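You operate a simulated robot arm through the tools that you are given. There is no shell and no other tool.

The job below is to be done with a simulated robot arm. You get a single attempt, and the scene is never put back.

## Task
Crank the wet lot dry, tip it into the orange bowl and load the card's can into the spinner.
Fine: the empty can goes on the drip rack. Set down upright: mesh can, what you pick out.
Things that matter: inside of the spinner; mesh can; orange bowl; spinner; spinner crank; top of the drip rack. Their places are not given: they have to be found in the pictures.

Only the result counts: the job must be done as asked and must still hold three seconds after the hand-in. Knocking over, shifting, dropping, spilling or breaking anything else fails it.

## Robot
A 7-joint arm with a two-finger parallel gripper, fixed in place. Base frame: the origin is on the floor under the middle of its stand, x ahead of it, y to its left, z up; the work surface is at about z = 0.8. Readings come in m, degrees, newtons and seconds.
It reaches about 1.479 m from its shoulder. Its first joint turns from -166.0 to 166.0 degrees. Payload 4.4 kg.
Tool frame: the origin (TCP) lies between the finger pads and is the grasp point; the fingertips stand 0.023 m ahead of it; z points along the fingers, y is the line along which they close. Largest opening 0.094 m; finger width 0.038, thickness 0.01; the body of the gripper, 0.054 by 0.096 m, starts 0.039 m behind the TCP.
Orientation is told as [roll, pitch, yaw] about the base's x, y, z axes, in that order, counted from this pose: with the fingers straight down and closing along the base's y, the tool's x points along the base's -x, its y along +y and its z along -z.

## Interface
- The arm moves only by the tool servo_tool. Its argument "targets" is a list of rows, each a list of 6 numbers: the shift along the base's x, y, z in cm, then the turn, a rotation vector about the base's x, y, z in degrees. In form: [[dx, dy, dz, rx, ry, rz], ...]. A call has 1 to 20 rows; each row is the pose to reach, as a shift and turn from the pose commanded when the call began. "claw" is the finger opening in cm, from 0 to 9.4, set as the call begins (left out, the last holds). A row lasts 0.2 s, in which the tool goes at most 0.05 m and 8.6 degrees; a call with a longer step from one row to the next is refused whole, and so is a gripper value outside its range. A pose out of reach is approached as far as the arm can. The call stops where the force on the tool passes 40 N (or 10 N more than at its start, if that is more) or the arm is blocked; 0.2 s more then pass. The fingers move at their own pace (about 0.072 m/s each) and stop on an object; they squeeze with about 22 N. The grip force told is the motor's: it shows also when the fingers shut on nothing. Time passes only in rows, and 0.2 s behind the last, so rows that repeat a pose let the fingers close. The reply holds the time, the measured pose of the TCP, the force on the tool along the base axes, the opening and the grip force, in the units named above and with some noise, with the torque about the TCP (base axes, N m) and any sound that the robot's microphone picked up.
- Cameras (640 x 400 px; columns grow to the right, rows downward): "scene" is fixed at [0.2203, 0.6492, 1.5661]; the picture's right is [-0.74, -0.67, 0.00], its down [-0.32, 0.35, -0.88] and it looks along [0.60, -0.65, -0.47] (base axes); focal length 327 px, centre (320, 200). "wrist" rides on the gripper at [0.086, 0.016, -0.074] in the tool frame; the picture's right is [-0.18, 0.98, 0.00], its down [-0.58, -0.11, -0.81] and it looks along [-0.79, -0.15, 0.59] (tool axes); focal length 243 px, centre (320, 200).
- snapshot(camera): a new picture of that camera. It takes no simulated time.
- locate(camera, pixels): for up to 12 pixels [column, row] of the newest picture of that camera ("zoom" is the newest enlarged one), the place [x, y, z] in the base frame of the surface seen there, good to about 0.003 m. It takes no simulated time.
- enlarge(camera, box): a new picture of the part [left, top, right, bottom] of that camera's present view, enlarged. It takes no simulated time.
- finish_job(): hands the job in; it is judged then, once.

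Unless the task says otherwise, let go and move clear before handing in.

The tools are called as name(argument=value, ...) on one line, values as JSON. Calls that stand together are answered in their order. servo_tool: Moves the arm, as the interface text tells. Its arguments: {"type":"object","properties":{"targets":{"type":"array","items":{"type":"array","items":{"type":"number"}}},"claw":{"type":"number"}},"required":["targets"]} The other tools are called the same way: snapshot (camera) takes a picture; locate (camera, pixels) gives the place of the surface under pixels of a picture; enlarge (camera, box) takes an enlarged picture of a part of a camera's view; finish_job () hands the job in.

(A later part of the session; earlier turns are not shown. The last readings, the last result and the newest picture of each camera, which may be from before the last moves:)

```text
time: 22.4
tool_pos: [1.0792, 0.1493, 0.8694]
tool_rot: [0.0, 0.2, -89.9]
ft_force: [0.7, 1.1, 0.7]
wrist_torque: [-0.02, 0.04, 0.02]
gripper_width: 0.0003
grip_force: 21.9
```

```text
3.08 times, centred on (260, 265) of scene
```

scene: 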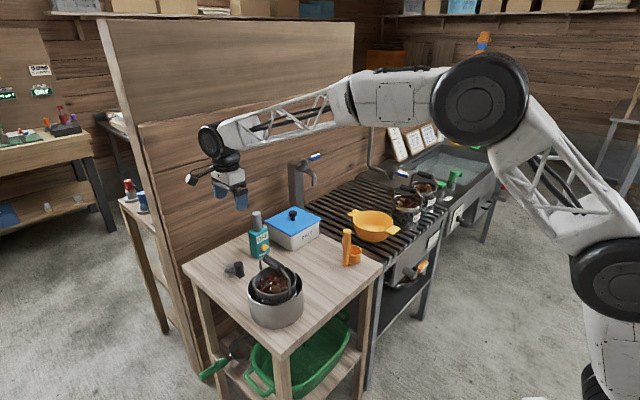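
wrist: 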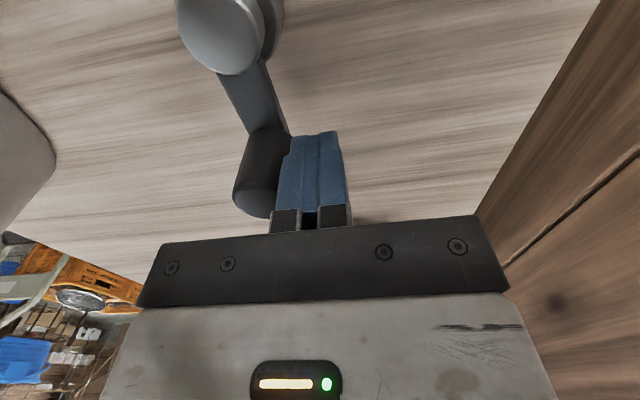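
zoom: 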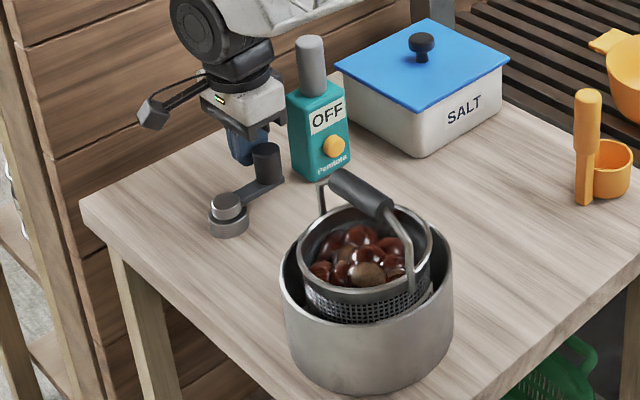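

The bottle is still clear and the force is negligible. Pushing on for the next 300° in one call.

servo_tool(targets=[[-1.49, -0.61, 0, 0, 0, 0], [-3.08, -0.82, 0, 0, 0, 0], [-4.67, -0.61, 0, 0, 0, 0], [-6.15, 0, 0, 0, 0, 0], [-7.43, 0.98, 0, 0, 0, 0], [-8.41, 2.25, 0, 0, 0, 0], [-9.02, 3.74, 0, 0, 0, 0], [-9.23, 5.33, 0, 0, 0, 0], [-9.02, 6.92, 0, 0, 0, 0], [-8.41, 8.41, 0, 0, 0, 0], [-7.43, 9.68, 0, 0, 0, 0], [-6.15, 10.66, 0, 0, 0, 0], [-4.67, 11.27, 0, 0, 0, 0], [-3.08, 11.48, 0, 0, 0, 0], [-1.49, 11.27, 0, 0, 0, 0], [0, 10.66, 0, 0, 0, 0], [1.27, 9.68, 0, 0, 0, 0], [2.25, 8.41, 0, 0, 0, 0], [2.86, 6.92, 0, 0, 0, 0], [3.07, 5.33, 0, 0, 0, 0]])

snapshot(camera="wrist")

enlarge(camera="scene", box=[200, 200, 320, 330])

```text
time: 26.6
tool_pos: [1.1082, 0.2027, 0.8702]
tool_rot: [0.0, 0.0, -89.8]
ft_force: [-0.5, 3.1, 0.3]
wrist_torque: [-0.02, 0.03, -0.06]
gripper_width: 0.0001
grip_force: 22.1
```

```text
taken
```

wrist: 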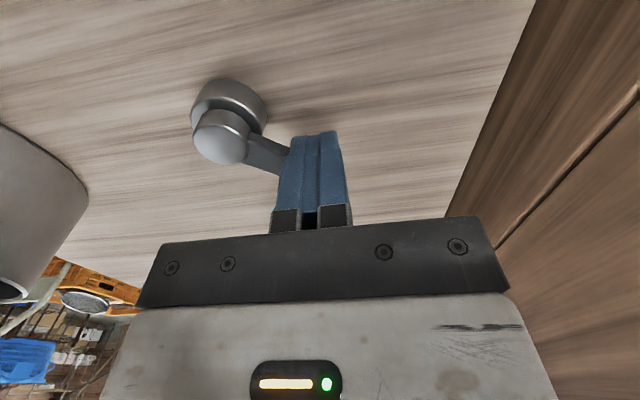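

```text
3.08 times, centred on (260, 265) of scene
```

zoom: 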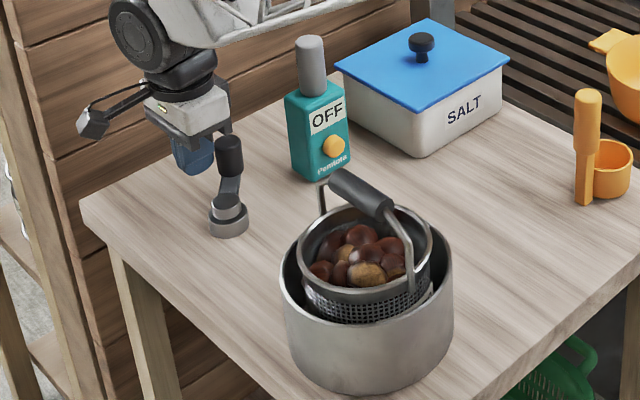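

The chestnuts in the spinner look duller now. Zooming in to compare their gloss.

enlarge(camera="scene", box=[245, 255, 305, 310])

```text
7.27 times, centred on (275, 282) of scene
```

zoom: 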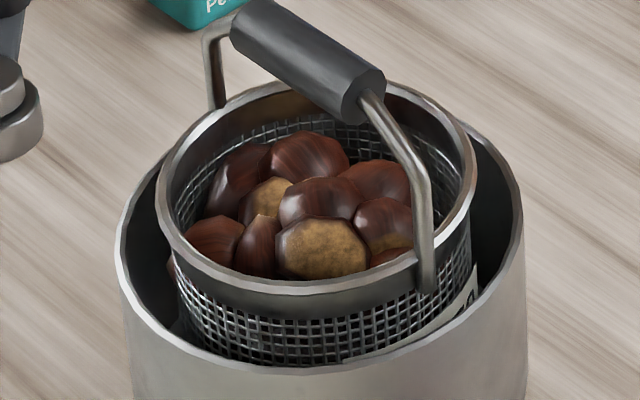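

The wet gloss has largely gone after about a turn and a half. I'll crank another 300° to be sure and compare.

servo_tool(targets=[[-0.21, -1.59, 0, 0, 0, 0], [-0.82, -3.08, 0, 0, 0, 0], [-1.8, -4.35, 0, 0, 0, 0], [-3.07, -5.33, 0, 0, 0, 0], [-4.56, -5.94, 0, 0, 0, 0], [-6.15, -6.15, 0, 0, 0, 0], [-7.74, -5.94, 0, 0, 0, 0], [-9.22, -5.33, 0, 0, 0, 0], [-10.5, -4.35, 0, 0, 0, 0], [-11.48, -3.08, 0, 0, 0, 0], [-12.09, -1.59, 0, 0, 0, 0], [-12.3, 0, 0, 0, 0, 0], [-12.09, 1.59, 0, 0, 0, 0], [-11.48, 3.08, 0, 0, 0, 0], [-10.5, 4.35, 0, 0, 0, 0], [-9.22, 5.33, 0, 0, 0, 0], [-7.74, 5.94, 0, 0, 0, 0], [-6.15, 6.15, 0, 0, 0, 0], [-4.56, 5.94, 0, 0, 0, 0], [-3.07, 5.33, 0, 0, 0, 0]])

enlarge(camera="scene", box=[245, 255, 305, 310])

enlarge(camera="scene", box=[200, 200, 320, 330])

```text
time: 28.9
tool_pos: [0.9955, 0.1681, 0.8694]
tool_rot: [0.1, 0.0, -90.0]
ft_force: [4.2, -16.9, -1.7]
wrist_torque: [-0.07, -0.01, 0.0]
gripper_width: 0.0
grip_force: 22.1
stopped in row 11: the force on the tool passed its limit at 61 N (the readings are from after the stop); the commanded pose is now the measured one
```

```text
7.27 times, centred on (275, 282) of scene
```

zoom: 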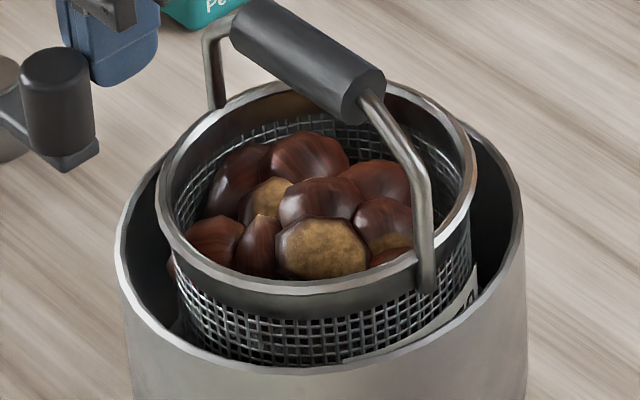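

```text
3.08 times, centred on (260, 265) of scene
```

zoom: 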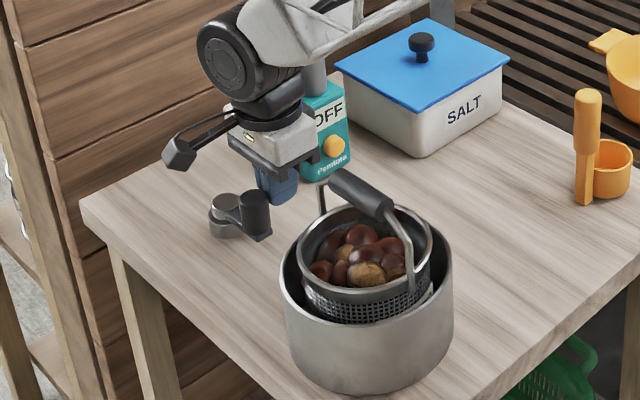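

The crank hit a firm stop after two full turns, back at its starting angle, and the chestnuts look equally matte in both zooms, so the lot is dry. I'll back off the knob and lift clear.

servo_tool(targets=[[0, -0.6, 0, 0, 0, 0], [0, -0.6, 4, 0, 0, 0], [0, -0.6, 8, 0, 0, 0], [0, -0.6, 12, 0, 0, 0], [0, -0.6, 16, 0, 0, 0], [0, -0.6, 20, 0, 0, 0], [0, 0, 25, 0, 0, 0], [0, 0, 28, 0, 0, 0], [0, 0, 28, 0, 0, 0]])

snapshot(camera="scene")

enlarge(camera="scene", box=[200, 230, 320, 330])

```text
refused: row 7 steps farther than a row can; nothing moved
```

```text
taken
```

scene: 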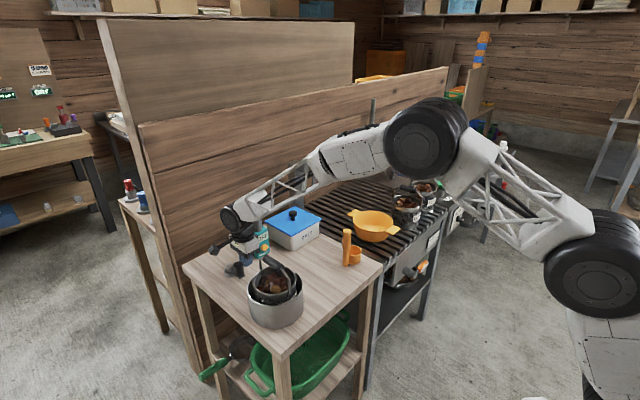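

```text
4.00 times, centred on (260, 280) of scene
```

zoom: 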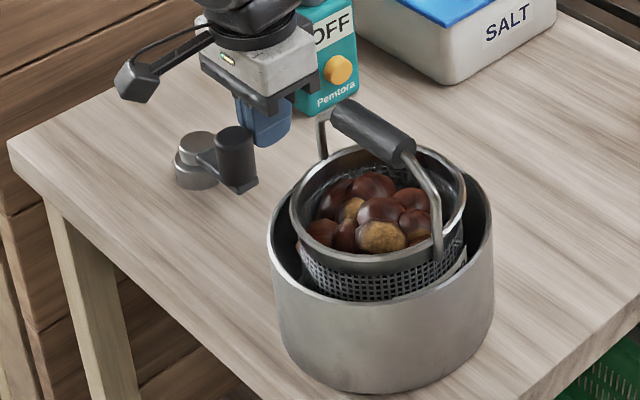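

The call was refused for one long step; nothing moved. Repeating the retreat with shorter steps.

servo_tool(targets=[[0, -0.6, 0, 0, 0, 0], [0, -0.6, 4, 0, 0, 0], [0, -0.6, 8, 0, 0, 0], [0, -0.6, 12, 0, 0, 0], [0, -0.6, 16, 0, 0, 0], [0, -0.6, 20, 0, 0, 0], [0, -0.6, 24, 0, 0, 0], [0, -0.6, 28, 0, 0, 0], [0, -0.6, 28, 0, 0, 0]])

snapshot(camera="scene")

enlarge(camera="scene", box=[200, 230, 320, 330])

```text
time: 30.9
tool_pos: [0.9961, 0.1676, 1.1485]
tool_rot: [0.2, -0.1, -90.0]
ft_force: [-0.3, 0.4, 0.5]
wrist_torque: [-0.01, -0.01, 0.03]
gripper_width: 0.0
grip_force: 21.9
```

```text
taken
```

scene: 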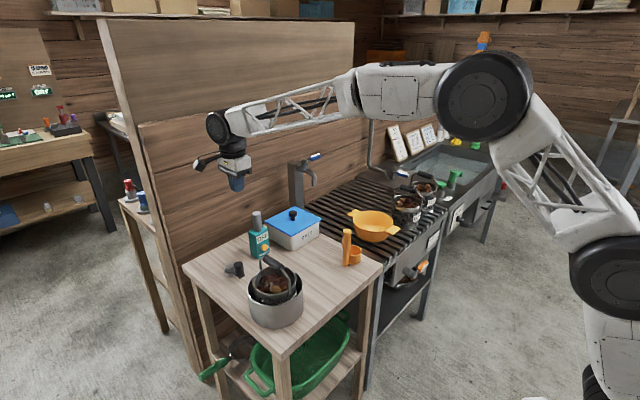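

```text
4.00 times, centred on (260, 280) of scene
```

zoom: 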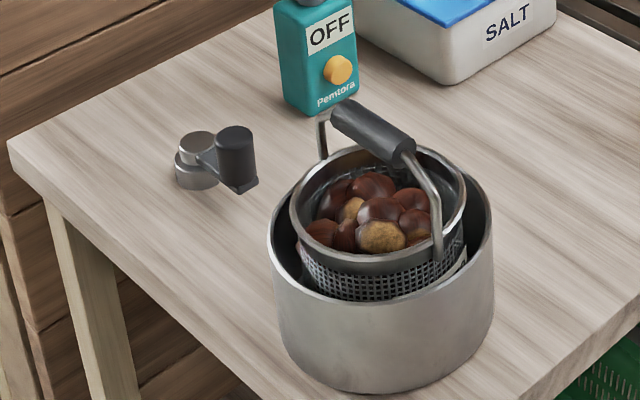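

Everything stands undisturbed and the lot looks dry. Now I'll measure the bowl, scoop, rack free area and LOT 35 can for planning the tip.

enlarge(camera="scene", box=[330, 170, 450, 270])

locate(camera="zoom", pixels=[[60, 190], [165, 215], [80, 165], [290, 170], [190, 140], [250, 210], [165, 280], [160, 165], [85, 320], [60, 240], [120, 320], [30, 270]])

```text
4.00 times, centred on (390, 220) of scene
```

zoom: 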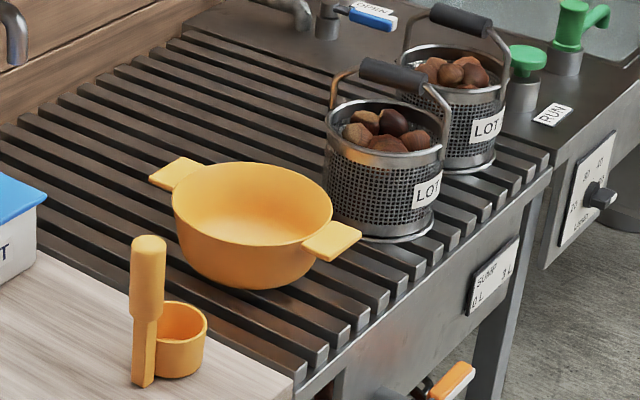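

```text
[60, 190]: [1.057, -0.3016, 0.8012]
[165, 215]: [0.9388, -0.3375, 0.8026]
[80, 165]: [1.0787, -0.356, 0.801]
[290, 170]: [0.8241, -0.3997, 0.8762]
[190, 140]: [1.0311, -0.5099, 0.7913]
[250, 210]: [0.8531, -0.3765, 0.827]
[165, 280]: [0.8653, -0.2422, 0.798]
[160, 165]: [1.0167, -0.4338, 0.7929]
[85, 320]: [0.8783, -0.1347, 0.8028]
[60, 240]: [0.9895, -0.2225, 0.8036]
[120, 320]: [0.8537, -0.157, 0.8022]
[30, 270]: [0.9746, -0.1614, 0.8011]
```

locate(camera="zoom", pixels=[[174, 198], [331, 207], [258, 164], [240, 246], [165, 172], [345, 240], [327, 122], [446, 135], [372, 100], [385, 165], [366, 72], [415, 80]])

locate(camera="zoom", pixels=[[436, 12], [485, 25], [402, 60], [508, 90], [455, 45], [455, 105], [148, 240], [142, 380], [205, 325], [545, 170], [290, 390], [185, 35]])

```text
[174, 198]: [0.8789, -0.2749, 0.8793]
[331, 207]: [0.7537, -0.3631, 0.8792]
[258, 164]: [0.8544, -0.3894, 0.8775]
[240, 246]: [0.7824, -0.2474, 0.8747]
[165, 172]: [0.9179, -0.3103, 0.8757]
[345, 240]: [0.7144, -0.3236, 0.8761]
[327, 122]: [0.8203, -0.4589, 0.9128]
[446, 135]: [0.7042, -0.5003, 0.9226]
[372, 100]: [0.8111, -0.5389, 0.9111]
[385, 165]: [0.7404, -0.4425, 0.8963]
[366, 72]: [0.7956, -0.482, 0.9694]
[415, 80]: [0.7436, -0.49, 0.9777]
```

```text
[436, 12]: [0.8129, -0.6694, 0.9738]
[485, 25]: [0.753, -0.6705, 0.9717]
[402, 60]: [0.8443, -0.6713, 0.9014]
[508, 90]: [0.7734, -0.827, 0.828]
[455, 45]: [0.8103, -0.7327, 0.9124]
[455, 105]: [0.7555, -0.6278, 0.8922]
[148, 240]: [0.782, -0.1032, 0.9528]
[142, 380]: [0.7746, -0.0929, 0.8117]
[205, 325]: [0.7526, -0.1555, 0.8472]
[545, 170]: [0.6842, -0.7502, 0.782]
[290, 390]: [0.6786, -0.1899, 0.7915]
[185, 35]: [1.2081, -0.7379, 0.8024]
```

The bowl rim centres at ≈(0.817,-0.319), z≈0.878, radius ≈7.8 cm; LOT 35 stands at (0.762,-0.49). For a positive tip I want the tool horizontal (pointing +x, camera up) holding the bail bar along its axis, so I'll test that orientation in free space above the pot.

servo_tool(targets=[[-1.8, -0.1, 0.7, 4.62, -4.62, -4.62], [-3.7, -0.2, 1.4, 9.24, -9.24, -9.24], [-5.5, -0.3, 2.1, 13.86, -13.86, -13.86], [-7.4, -0.4, 2.8, 18.48, -18.48, -18.48], [-9.2, -0.5, 3.5, 23.1, -23.1, -23.1], [-11, -0.6, 4.2, 27.72, -27.72, -27.72], [-12.9, -0.7, 4.9, 32.34, -32.34, -32.34], [-14.7, -0.8, 5.6, 36.96, -36.96, -36.96], [-16.6, -0.9, 6.3, 41.58, -41.58, -41.58], [-18.4, -1, 7, 46.2, -46.2, -46.2], [-20.2, -1.1, 7.7, 50.82, -50.82, -50.82], [-22.1, -1.2, 8.4, 55.44, -55.44, -55.44], [-23.9, -1.3, 9.1, 60.06, -60.06, -60.06], [-25.8, -1.4, 9.8, 64.68, -64.68, -64.68], [-27.6, -1.5, 10.5, 69.28, -69.28, -69.28], [-27.6, -1.5, 10.5, 69.28, -69.28, -69.28]], claw=6)

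snapshot(camera="scene")

snapshot(camera="wrist")

```text
time: 34.3
tool_pos: [0.7202, 0.1506, 1.2558]
tool_rot: [-153.3, 90.0, 26.5]
ft_force: [-0.6, 0.0, -0.5]
wrist_torque: [-0.01, -0.02, 0.01]
gripper_width: 0.0601
grip_force: 0.0
```

```text
taken
```

scene: 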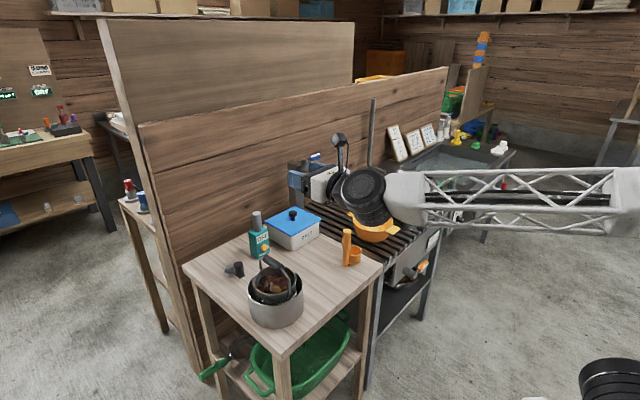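

```text
taken
```

wrist: 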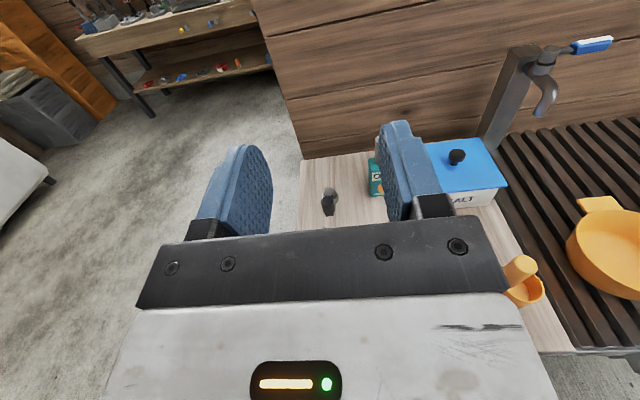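

The horizontal, camera-up pose is reached cleanly. I'll dry-run the empty gripper over to the bowl and roll -130° about x to confirm the tipping motion is reachable.

servo_tool(targets=[[0.8, -4.5, -1, 0, 0, 0], [1.6, -9, -2, 0, 0, 0], [2.4, -13.5, -3, 0, 0, 0], [3.2, -18, -4, 0, 0, 0], [4, -22.5, -5, 0, 0, 0], [4.8, -27, -6, 0, 0, 0], [5.6, -31.5, -7, 0, 0, 0], [6.4, -36, -8, 0, 0, 0], [7.2, -41, -9, 0, 0, 0], [7.2, -41, -10, 0, 0, 0]])

servo_tool(targets=[[0, 0, 0, -8.4, 0, 0], [0, 0, 0, -16.8, 0, 0], [0, 0, 0, -25.2, 0, 0], [0, 0, 0, -33.6, 0, 0], [0, 0, 0, -42, 0, 0], [0, 0, 0, -50.4, 0, 0], [0, 0, 0, -58.8, 0, 0], [0, 0, 0, -67.2, 0, 0], [0, 0, 0, -75.6, 0, 0], [0, 0, 0, -84, 0, 0], [0, 0, 0, -92.4, 0, 0], [0, 0, 0, -100.8, 0, 0], [0, 0, 0, -109.2, 0, 0], [0, 0, 0, -117.6, 0, 0], [0, 0, 0, -126, 0, 0], [0, 0, 0, -134.4, 0, 0], [0, 0, 0, -140, 0, 0], [0, 0, 0, -140, 0, 0]])

snapshot(camera="scene")

snapshot(camera="wrist")

```text
refused: row 9 steps farther than a row can; nothing moved
```

```text
time: 38.1
tool_pos: [0.7194, 0.1503, 1.2544]
tool_rot: [90.2, -50.2, -90.0]
ft_force: [0.6, 0.9, -0.1]
wrist_torque: [0.0, 0.0, -0.03]
gripper_width: 0.0599
grip_force: 0.1
```

```text
taken
```

scene: 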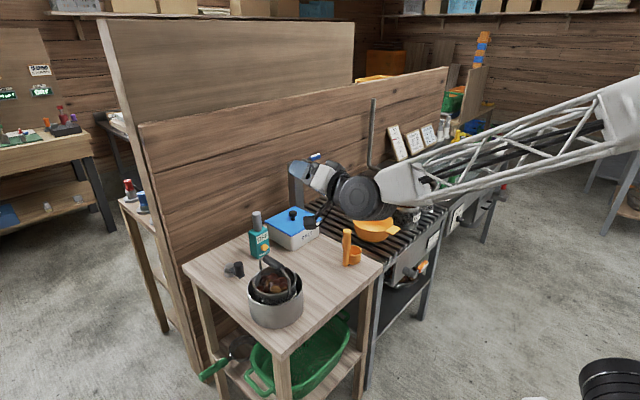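

```text
taken
```

wrist: 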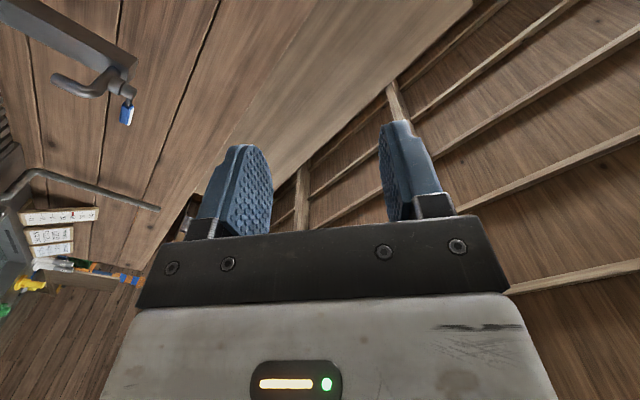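

The first call was refused (step too long), but the -140° roll itself worked here without trouble. Before rolling back, I'll measure the bail bar of the spinner can more precisely.

enlarge(camera="scene", box=[250, 245, 310, 295])

locate(camera="zoom", pixels=[[195, 130], [290, 190], [240, 145], [235, 165], [285, 175], [300, 205], [345, 225], [385, 300], [388, 380], [140, 160], [140, 220], [320, 195]])

```text
8.00 times, centred on (280, 270) of scene
```

zoom: 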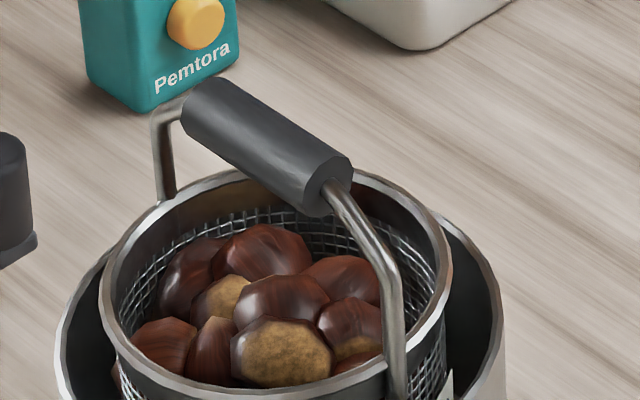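

```text
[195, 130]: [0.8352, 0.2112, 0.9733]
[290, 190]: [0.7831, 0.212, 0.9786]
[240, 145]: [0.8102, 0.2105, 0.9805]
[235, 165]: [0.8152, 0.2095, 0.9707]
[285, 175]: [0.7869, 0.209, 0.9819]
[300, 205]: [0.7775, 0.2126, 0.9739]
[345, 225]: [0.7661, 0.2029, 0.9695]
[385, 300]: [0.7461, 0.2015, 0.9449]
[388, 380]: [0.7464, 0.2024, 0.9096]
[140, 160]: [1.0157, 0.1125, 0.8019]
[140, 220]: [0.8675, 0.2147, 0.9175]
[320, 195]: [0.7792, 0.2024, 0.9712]
```

The bar spans x≈0.778–0.838 at y≈0.202, z≈0.972, with the rod dropping at x≈0.746. I'll roll back to camera-up while moving to x=0.62, y=0.202, z=1.10.

servo_tool(targets=[[-0.6, 0.3, -0.9, 8.3, 0, 0], [-1.2, 0.6, -1.8, 16.6, 0, 0], [-1.8, 0.9, -2.7, 24.9, 0, 0], [-2.4, 1.2, -3.6, 33.2, 0, 0], [-3, 1.5, -4.5, 41.5, 0, 0], [-3.6, 1.8, -5.4, 49.8, 0, 0], [-4.2, 2.1, -6.3, 58.1, 0, 0], [-4.8, 2.4, -7.2, 66.4, 0, 0], [-5.4, 2.7, -8.1, 74.7, 0, 0], [-6, 3, -9, 83, 0, 0], [-6.6, 3.3, -9.9, 91.3, 0, 0], [-7.2, 3.6, -10.8, 99.6, 0, 0], [-7.8, 3.9, -11.7, 107.9, 0, 0], [-8.4, 4.2, -12.6, 116.2, 0, 0], [-9, 4.5, -13.5, 124.5, 0, 0], [-9.6, 4.8, -14.4, 132.8, 0, 0], [-10, 5.15, -15.5, 140, 0, 0], [-10, 5.15, -15.5, 140, 0, 0]])

snapshot(camera="wrist")

snapshot(camera="scene")

```text
time: 41.9
tool_pos: [0.6201, 0.1998, 1.1007]
tool_rot: [-72.7, 89.9, 107.0]
ft_force: [-0.9, 0.8, -0.6]
wrist_torque: [-0.03, -0.04, -0.02]
gripper_width: 0.0601
grip_force: 0.1
```

```text
taken
```

wrist: 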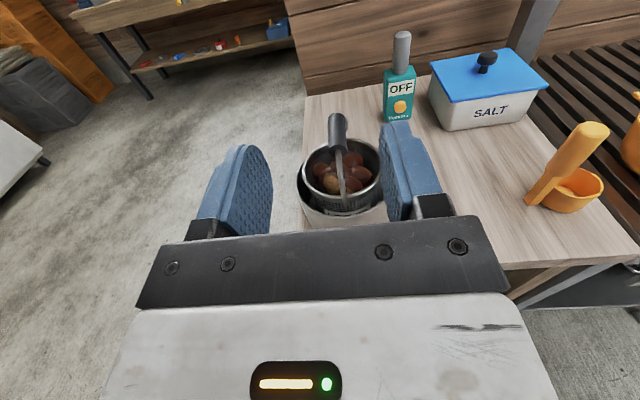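

```text
taken
```

scene: 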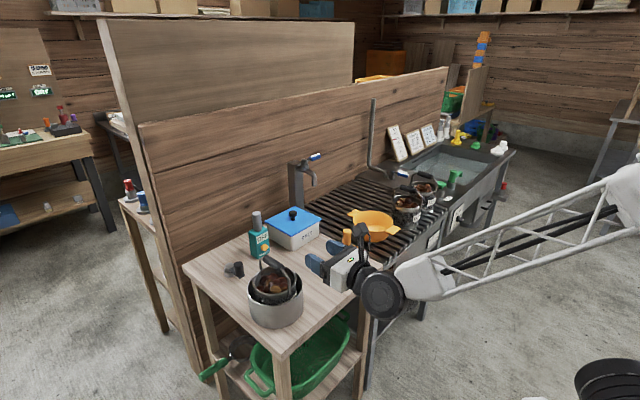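

The pose is good and the bail is roughly centred between the fingers. Descending to bar height, still clear of the can.

servo_tool(targets=[[0, 0.2, -4, 0, 0, 0], [0, 0.2, -8, 0, 0, 0], [0, 0.2, -12.8, 0, 0, 0], [3, 0.2, -12.8, 0, 0, 0], [6, 0.2, -12.8, 0, 0, 0], [6, 0.2, -12.8, 0, 0, 0]])

snapshot(camera="wrist")

enlarge(camera="scene", box=[230, 230, 370, 330])

```text
time: 43.3
tool_pos: [0.6788, 0.2034, 0.9723]
tool_rot: [27.9, 90.0, -152.0]
ft_force: [0.8, 0.0, 0.0]
wrist_torque: [-0.01, 0.02, 0.03]
gripper_width: 0.0601
grip_force: 0.1
```

```text
taken
```

wrist: 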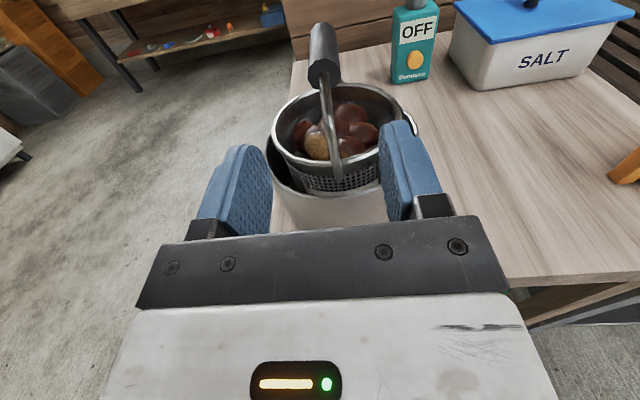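

```text
4.00 times, centred on (300, 280) of scene
```

zoom: 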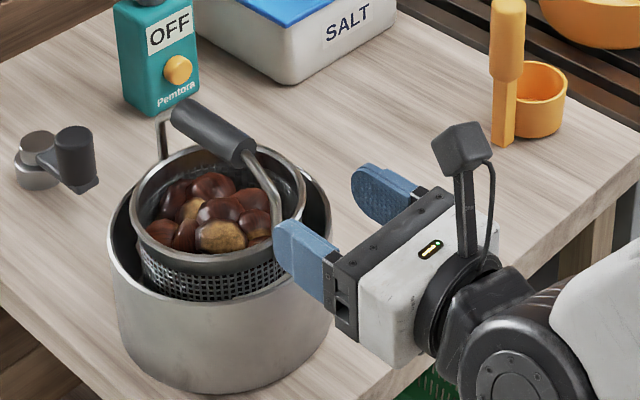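

The gripper is level with the bar and the rod sits between the fingers. Advancing 9.9 cm so the fingers straddle the bar's near end.

servo_tool(targets=[[3, -0.05, 0, 0, 0, 0], [6, -0.05, 0, 0, 0, 0], [8.5, -0.05, 0, 0, 0, 0], [9.9, -0.05, 0, 0, 0, 0], [9.9, -0.05, 0, 0, 0, 0]])

snapshot(camera="wrist")

enlarge(camera="scene", box=[230, 230, 370, 330])

```text
time: 44.5
tool_pos: [0.7766, 0.2038, 0.9735]
tool_rot: [148.1, 90.0, -31.9]
ft_force: [1.1, 0.7, 0.0]
wrist_torque: [-0.01, -0.02, 0.01]
gripper_width: 0.0601
grip_force: 0.0
```

```text
taken
```

wrist: 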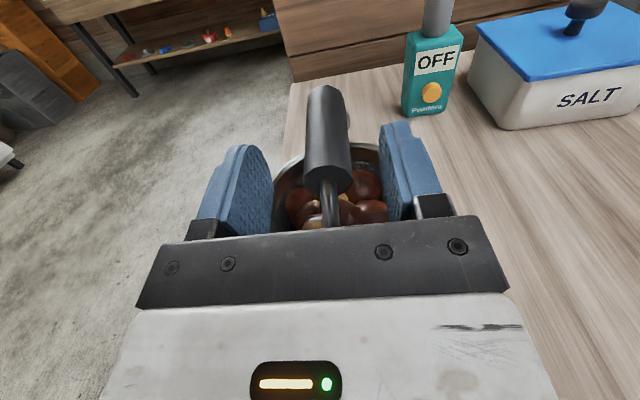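

```text
4.00 times, centred on (300, 280) of scene
```

zoom: 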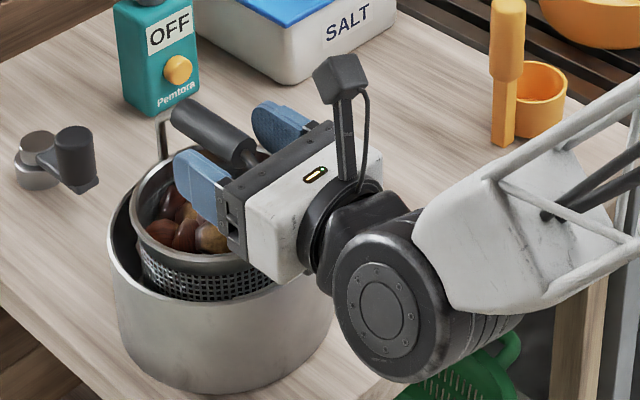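

The bar's near end lies between the finger tips. Closing the gripper on it.

servo_tool(targets=[[0, 0, 0, 0, 0, 0], [0, 0, 0, 0, 0, 0], [0, 0, 0, 0, 0, 0], [0, 0, 0, 0, 0, 0]], claw=0)

snapshot(camera="wrist")

enlarge(camera="scene", box=[230, 230, 370, 330])

```text
time: 45.5
tool_pos: [0.7768, 0.2032, 0.9732]
tool_rot: [33.7, 90.1, -146.3]
ft_force: [0.0, -0.8, -0.3]
wrist_torque: [0.0, -0.29, -0.13]
gripper_width: 0.0238
grip_force: 21.8
```

```text
taken
```

wrist: 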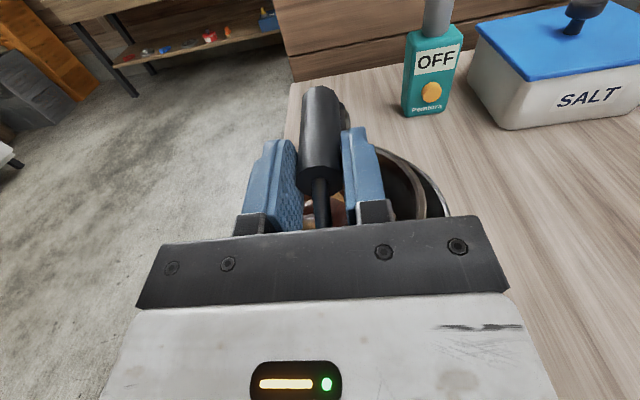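

```text
4.00 times, centred on (300, 280) of scene
```

zoom: 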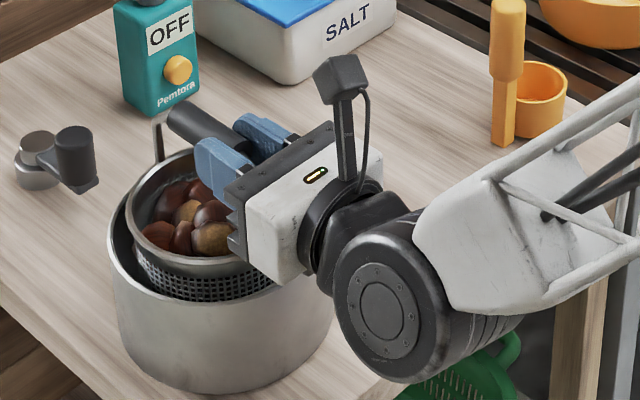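

Gripped at 2.4 cm. Lifting slowly a few centimetres to check weight and whether the can stays level.

servo_tool(targets=[[0, 0, 0.5, 0, 0, 0], [0, 0, 1.5, 0, 0, 0], [0, 0, 3, 0, 0, 0], [0, 0, 4, 0, 0, 0], [0, 0, 4, 0, 0, 0]])

snapshot(camera="wrist")

enlarge(camera="scene", box=[230, 210, 370, 330])

```text
time: 46.7
tool_pos: [0.7769, 0.2022, 1.0127]
tool_rot: [21.9, 90.1, -158.2]
ft_force: [0.4, -0.6, -7.3]
wrist_torque: [-0.01, 0.24, 0.0]
gripper_width: 0.024
grip_force: 22.1
```

```text
taken
```

wrist: 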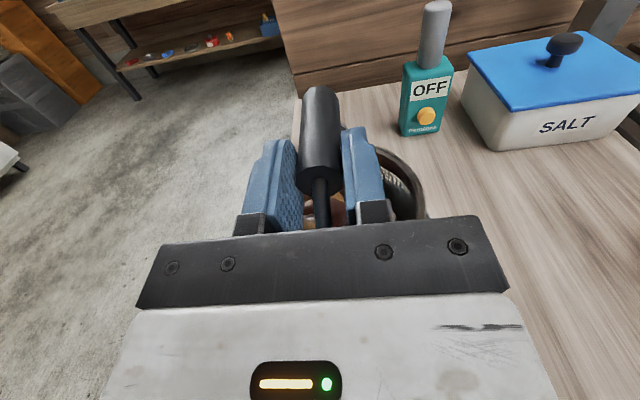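

```text
3.33 times, centred on (300, 270) of scene
```

zoom: 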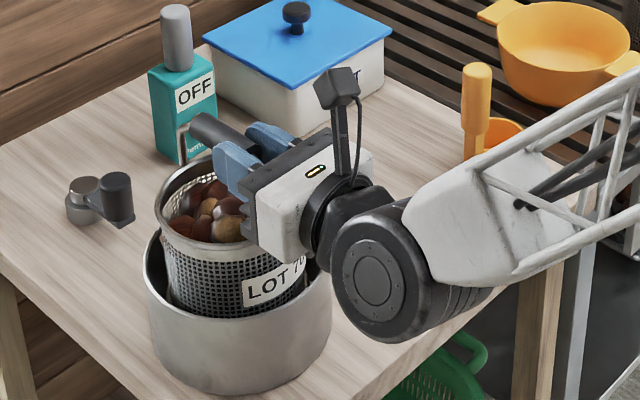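

The can weighs about 7.3 N and hangs level. Lifting it well clear to z≈1.22 at gentle speed.

servo_tool(targets=[[0, 0, 1.5, 0, 0, 0], [0, 0, 4, 0, 0, 0], [0, 0, 7, 0, 0, 0], [0, 0, 10, 0, 0, 0], [0, 0, 13, 0, 0, 0], [0, 0, 16, 0, 0, 0], [0, 0, 18.5, 0, 0, 0], [0, 0, 20.5, 0, 0, 0], [0, 0, 21, 0, 0, 0], [0, 0, 21, 0, 0, 0]])

snapshot(camera="scene")

```text
time: 48.9
tool_pos: [0.7798, 0.2021, 1.2198]
tool_rot: [34.9, 90.1, -145.2]
ft_force: [-0.9, -0.4, -7.1]
wrist_torque: [-0.02, 0.19, -0.03]
gripper_width: 0.0237
grip_force: 22.4
```

```text
taken
```

scene: 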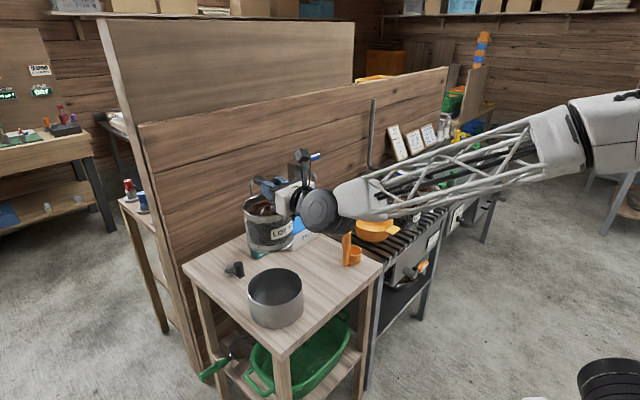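

The can is out and the spinner is visibly empty at [276,297]. I'll record the spinner's rim and floor positions now, while it is in clear view.

enlarge(camera="scene", box=[235, 255, 315, 335])

locate(camera="zoom", pixels=[[187, 155], [464, 170], [330, 75], [320, 250], [320, 120], [260, 200], [390, 200], [320, 215], [300, 180], [350, 170], [210, 110], [440, 120]])

```text
5.00 times, centred on (275, 295) of scene
```

zoom: 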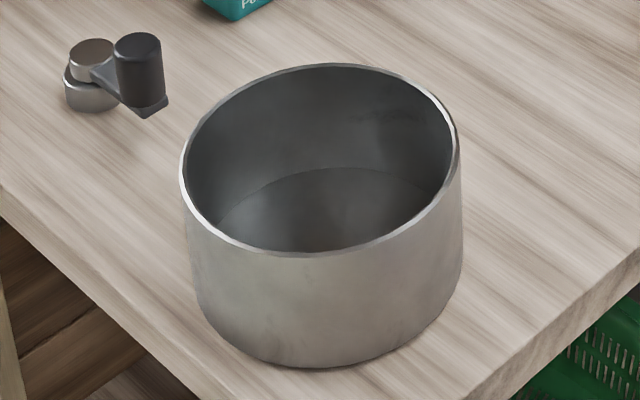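

```text
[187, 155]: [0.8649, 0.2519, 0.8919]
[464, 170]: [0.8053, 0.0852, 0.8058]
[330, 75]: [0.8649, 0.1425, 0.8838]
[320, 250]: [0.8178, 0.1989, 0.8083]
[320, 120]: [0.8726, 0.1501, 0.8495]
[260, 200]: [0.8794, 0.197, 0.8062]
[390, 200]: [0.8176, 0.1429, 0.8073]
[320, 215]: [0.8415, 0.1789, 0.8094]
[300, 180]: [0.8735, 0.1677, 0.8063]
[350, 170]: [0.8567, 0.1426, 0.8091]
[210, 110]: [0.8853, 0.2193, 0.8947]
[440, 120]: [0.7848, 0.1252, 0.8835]
```

locate(camera="zoom", pixels=[[184, 178], [457, 145], [335, 66], [300, 254], [230, 95], [400, 228], [420, 85], [220, 225]])

```text
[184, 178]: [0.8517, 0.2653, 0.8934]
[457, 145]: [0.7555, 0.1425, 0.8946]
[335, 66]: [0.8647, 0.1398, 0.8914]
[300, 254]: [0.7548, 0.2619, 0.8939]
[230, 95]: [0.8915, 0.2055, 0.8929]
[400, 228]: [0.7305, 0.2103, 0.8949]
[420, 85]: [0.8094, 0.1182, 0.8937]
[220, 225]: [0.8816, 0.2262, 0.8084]
```

The spinner's rim centres at ≈(0.808,0.204), floor z≈0.808. Now carrying the can over the scoop to beside the bowl at the same height.

servo_tool(targets=[[0, -1, 0, 0, 0, 0], [0, -3, 0, 0, 0, 0], [0.2, -6, 0, 0, 0, 0], [0.2, -9.5, 0, 0, 0, 0], [0.3, -13, 0, 0, 0, 0], [0.4, -16.5, 0, 0, 0, 0], [0.4, -20, 0, 0, 0, 0], [0.5, -23.5, 0, 0, 0, 0], [0.6, -27, 0, 0, 0, 0], [0.7, -30.5, 0, 0, 0, 0], [0.8, -34, 0, 0, 0, 0], [0.8, -37.5, 0, 0, 0, 0], [0.8, -41, 0, 0, 0, 0], [0.8, -44.5, 0, 0, 0, 0], [0.8, -47, 0, 0, 0, 0], [0.8, -48.5, 0, 0, 0, 0], [0.8, -49.2, 0, 0, 0, 0], [0.8, -49.2, 0, 0, 0, 0]])

snapshot(camera="scene")

snapshot(camera="wrist")

```text
time: 52.7
tool_pos: [0.8193, -0.1497, 1.2336]
tool_rot: [59.2, 87.3, -132.3]
ft_force: [-0.1, 0.4, -6.5]
wrist_torque: [0.05, 0.2, 0.01]
gripper_width: 0.0237
grip_force: 21.9
out of reach, approached as far as the arm can: row 7, 8, 9, 10, 11, 12, 13, 14, 15, 16, 17, 18
```

```text
taken
```

scene: 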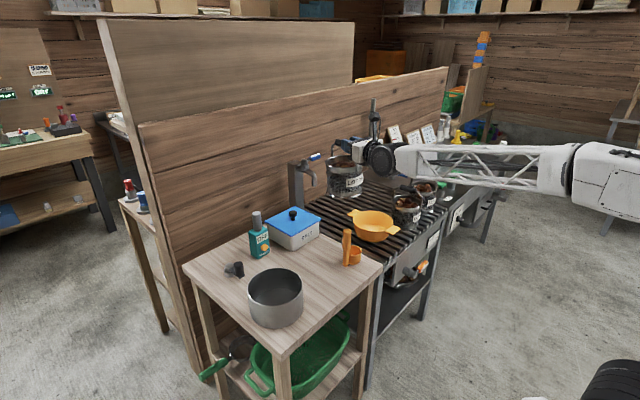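

```text
taken
```

wrist: 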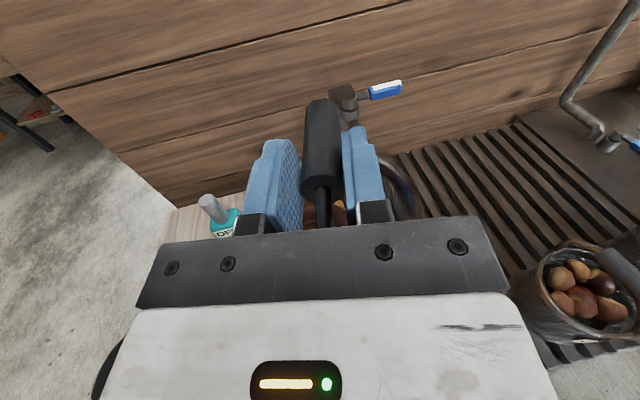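

The straight move ran into a joint limit: the hand stopped at (0.819,-0.150,1.234), its heading swung about -11° toward the arm's own azimuth. The can is still level and held. I'll ease back and turn the heading -24° about z, which suits the arm, then continue toward the bowl.

servo_tool(targets=[[0, 4, 0, 0, 0, 0], [0, 8, 0, 0, 0, 0], [0, 12, 0, 0, 0, 0], [0, 14, 0, 0, 0, -4], [0, 14, 0, 0, 0, -8], [0, 14, 0, 0, 0, -12], [0, 14, 0, 0, 0, -16], [0, 14, 0, 0, 0, -20], [0, 14, 0, 0, 0, -24], [0, 14, 0, 0, 0, -24]])

snapshot(camera="scene")

```text
time: 54.9
tool_pos: [0.82, -0.011, 1.2345]
tool_rot: [58.4, 87.3, -157.1]
ft_force: [-0.2, -0.3, -6.8]
wrist_torque: [0.13, 0.14, -0.02]
gripper_width: 0.0237
grip_force: 21.9
```

```text
taken
```

scene: 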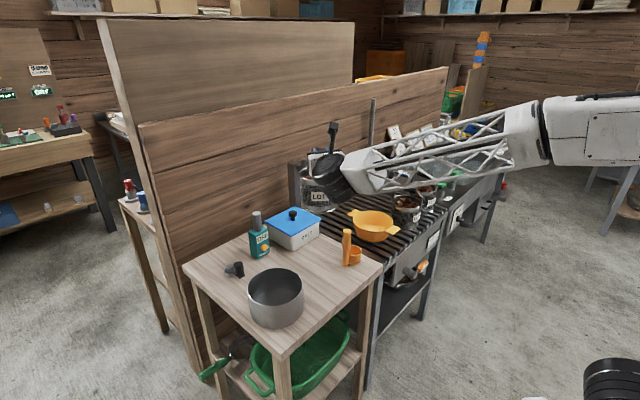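

The commanded pose had simply followed the reached one; now the hand is at (0.820,-0.011,1.235) with heading about -35°. I'll move in toward the bowl, trimming heading to -30°, staying high.

servo_tool(targets=[[-0.2, -1.5, 0, 0, 0, 0.5], [-0.6, -4, -0.3, 0, 0, 1], [-1, -7, -0.8, 0, 0, 1.5], [-1.5, -10.5, -1.5, 0, 0, 2], [-2, -14, -2.2, 0, 0, 2.5], [-2.5, -17.5, -3, 0, 0, 3], [-3, -21, -3.8, 0, 0, 3.5], [-3.5, -24.5, -4.5, 0, 0, 4], [-4, -28, -5.2, 0, 0, 4.5], [-4.4, -30.5, -5.8, 0, 0, 5], [-4.7, -32, -6.2, 0, 0, 5.5], [-4.8, -32.8, -6.5, 0, 0, 5.5], [-4.8, -32.8, -6.5, 0, 0, 5.5]])

snapshot(camera="scene")

snapshot(camera="wrist")

```text
time: 57.7
tool_pos: [0.7715, -0.3397, 1.172]
tool_rot: [59.1, 87.4, -151.0]
ft_force: [1.0, -0.6, -6.8]
wrist_torque: [0.12, 0.16, 0.01]
gripper_width: 0.0238
grip_force: 21.8
```

```text
taken
```

scene: 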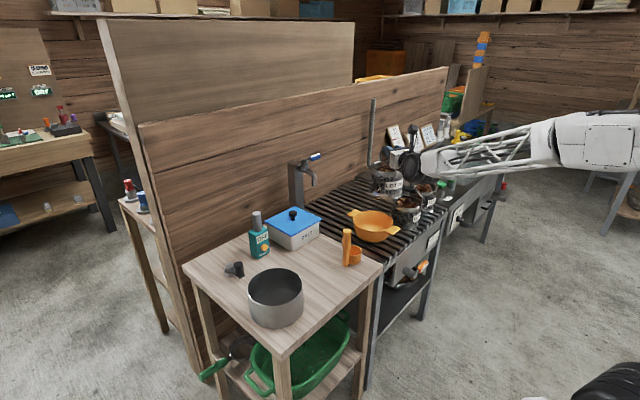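

```text
taken
```

wrist: 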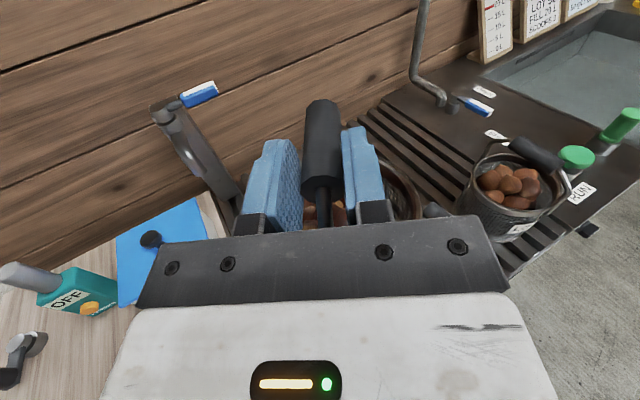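

The can is above the bowl area, heading -30°, fully reachable. I'll zoom to check the can's real position relative to the bowl before tilting.

enlarge(camera="scene", box=[335, 145, 455, 250])

locate(camera="zoom", pixels=[[135, 105], [260, 105], [195, 75], [190, 135], [138, 165], [190, 200], [255, 180], [195, 110], [235, 70], [165, 290], [80, 265], [240, 285]])

```text
3.81 times, centred on (395, 198) of scene
```

zoom: 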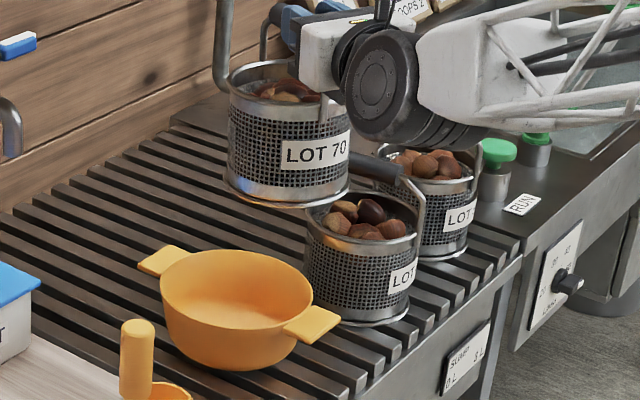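

```text
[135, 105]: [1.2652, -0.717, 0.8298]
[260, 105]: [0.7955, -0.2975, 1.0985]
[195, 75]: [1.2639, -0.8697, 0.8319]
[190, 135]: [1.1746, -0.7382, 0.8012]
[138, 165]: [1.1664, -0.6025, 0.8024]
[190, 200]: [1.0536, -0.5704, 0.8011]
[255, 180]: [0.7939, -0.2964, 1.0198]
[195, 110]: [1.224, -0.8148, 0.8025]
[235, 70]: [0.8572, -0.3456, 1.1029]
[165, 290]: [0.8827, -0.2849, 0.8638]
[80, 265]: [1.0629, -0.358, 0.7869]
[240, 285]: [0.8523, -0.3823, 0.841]
```

The can (LOT 70) hangs level over the bowl side with rim at z≈1.10. I'll begin rolling gently to 32° and check how well the grip holds the can against its own weight.

servo_tool(targets=[[0, 0, 0, -3.5, 2, 0], [0, 0, 0, -6.9, 4, 0], [0, 0, 0, -10.4, 6, 0], [0, 0, 0, -13.9, 8, 0], [0, 0, 0, -17.3, 10, 0], [0, 0, 0, -20.8, 12, 0], [0, 0, 0, -24.2, 14, 0], [0, 0, 0, -27.7, 16, 0], [0, 0, 0, -27.7, 16, 0]])

enlarge(camera="scene", box=[335, 145, 455, 250])

snapshot(camera="wrist")

```text
time: 59.7
tool_pos: [0.7717, -0.3392, 1.1692]
tool_rot: [88.0, 55.9, -122.4]
ft_force: [-0.9, -0.1, -7.2]
wrist_torque: [0.21, 0.09, 0.02]
gripper_width: 0.0237
grip_force: 21.6
```

```text
3.81 times, centred on (395, 198) of scene
```

zoom: 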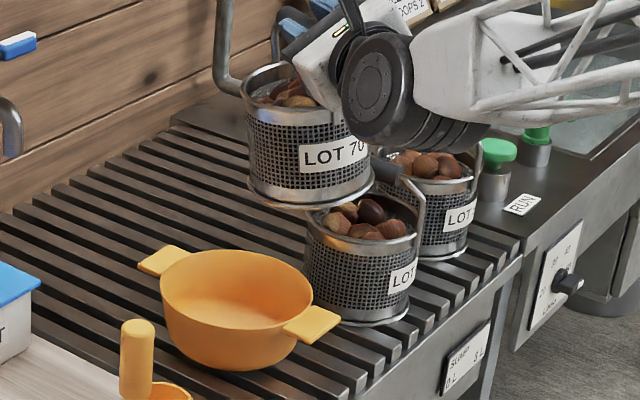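

```text
taken
```

wrist: 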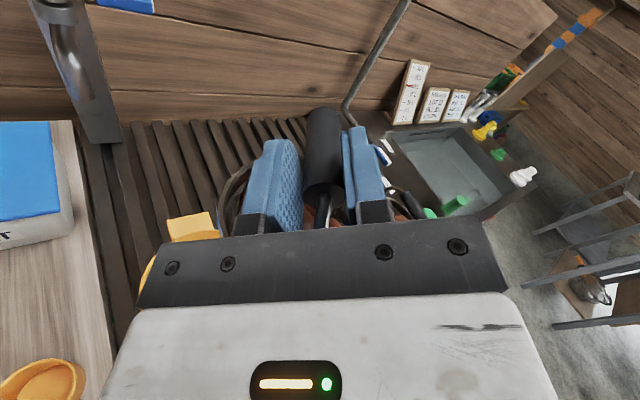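

The tool rolled 32° but the can tilted only about 10°: the round bar slips in the pads and the rod lock has too little leverage. Rim-gripping is better for tipping, so I'll unroll, bring the still-full can back to the free spot on the wooden table near (0.79,0.01), set it down and regrip it by the rim.

servo_tool(targets=[[0, 0, 0.3, 3.6, -2.2, 0], [0, 0, 0.6, 7.2, -4.5, 0], [0, 0, 0.9, 10.8, -6.8, 0], [0, 0, 1.2, 14.4, -9, 0], [0, 0, 1.5, 18, -11.3, 0], [0, 0, 1.8, 21.7, -13.6, 0], [0, 0, 2.1, 25.3, -16, 0], [0, 0, 2.5, 29, -18.3, 0], [0, 0, 3, 29, -18.3, 0], [0, 0, 3, 29, -18.3, 0]])

enlarge(camera="scene", box=[335, 145, 455, 250])

```text
time: 61.9
tool_pos: [0.772, -0.339, 1.1999]
tool_rot: [-56.0, 89.8, 93.7]
ft_force: [-0.3, -1.6, -6.8]
wrist_torque: [0.02, 0.22, 0.01]
gripper_width: 0.0237
grip_force: 22.0
```

```text
3.81 times, centred on (395, 198) of scene
```

zoom: 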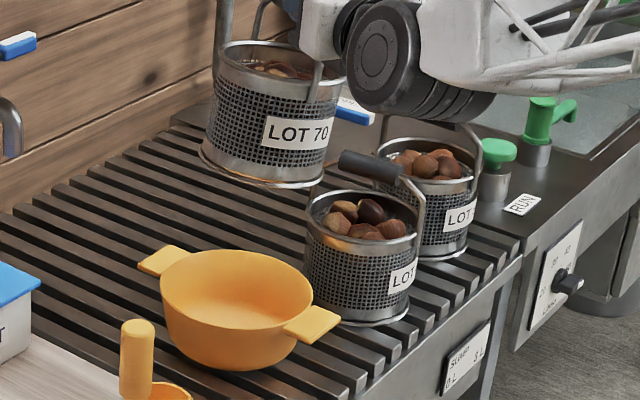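

The tool is level again, but the can now hangs about 7° the other way because the bar slipped. I'll roll back -7° to level it while carrying it back over the table.

servo_tool(targets=[[0, 1, 0, -1.5, 0.9, 0], [0, 3, 0, -3, 1.8, 0], [0, 6, 0, -4.5, 2.7, 0], [-0.1, 9.5, 0, -6, 3.5, 0], [-0.2, 13, 0, -6, 3.5, 0], [-0.3, 16.5, 0, -6, 3.5, 0], [-0.4, 20, 0, -6, 3.5, 0], [-0.5, 23.5, 0, -6, 3.5, 0], [-0.6, 27, 0, -6, 3.5, 0], [-0.7, 30.5, 0, -6, 3.5, 0], [-0.7, 33.5, 0, -6, 3.5, 0], [-0.7, 35.5, 0, -6, 3.5, 0], [-0.7, 36.6, 0, -6, 3.5, 0], [-0.7, 36.6, 0, -6, 3.5, 0]])

snapshot(camera="scene")

enlarge(camera="scene", box=[270, 140, 400, 240])

```text
time: 64.9
tool_pos: [0.7651, 0.0263, 1.2004]
tool_rot: [89.6, 83.2, -120.8]
ft_force: [0.4, 0.0, -6.3]
wrist_torque: [0.11, 0.16, 0.03]
gripper_width: 0.0238
grip_force: 21.8
```

```text
taken
```

scene: 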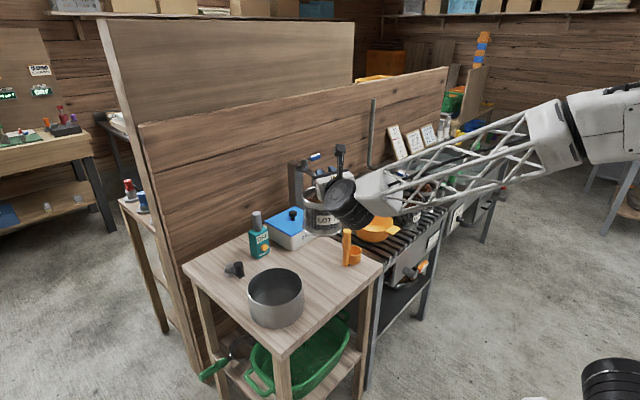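

```text
4.00 times, centred on (335, 190) of scene
```

zoom: 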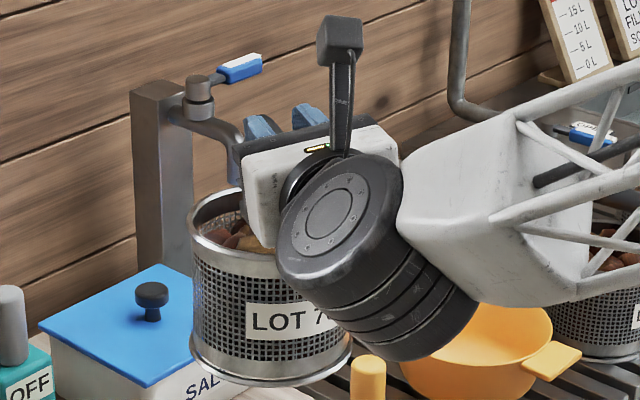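

The can hangs level (roll torque near zero). Lowering it toward the table at (0.79,0.012), stopping just above contact.

servo_tool(targets=[[0, 0, -1.5, 0, 0, 0], [0, 0, -4, 0, 0, 0], [0, 0, -7, 0, 0, 0], [0, 0, -10, 0, 0, 0], [0, 0, -13, 0, 0, 0], [0, 0, -16, 0, 0, 0], [0, 0, -18.5, 0, 0, 0], [0, 0, -20.5, 0, 0, 0], [0, 0, -21.5, 0, 0, 0], [0, 0, -22, 0, 0, 0], [0, 0, -22, 0, 0, 0]])

enlarge(camera="scene", box=[260, 190, 390, 290])

```text
time: 67.3
tool_pos: [0.7669, 0.0272, 0.979]
tool_rot: [90.4, 83.3, -120.2]
ft_force: [4.2, -0.2, 14.4]
wrist_torque: [-0.14, -0.29, -0.24]
gripper_width: 0.0237
grip_force: 21.6
```

```text
4.00 times, centred on (325, 240) of scene
```

zoom: 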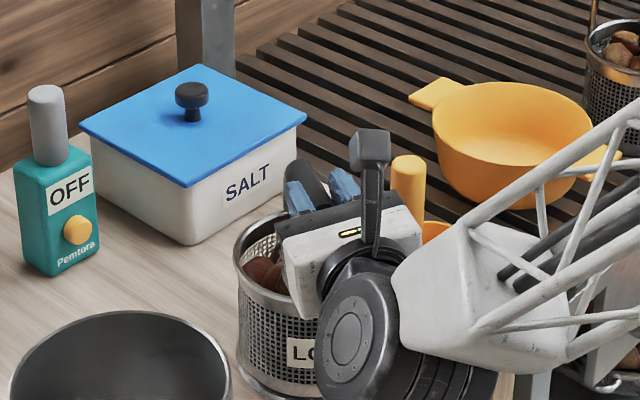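

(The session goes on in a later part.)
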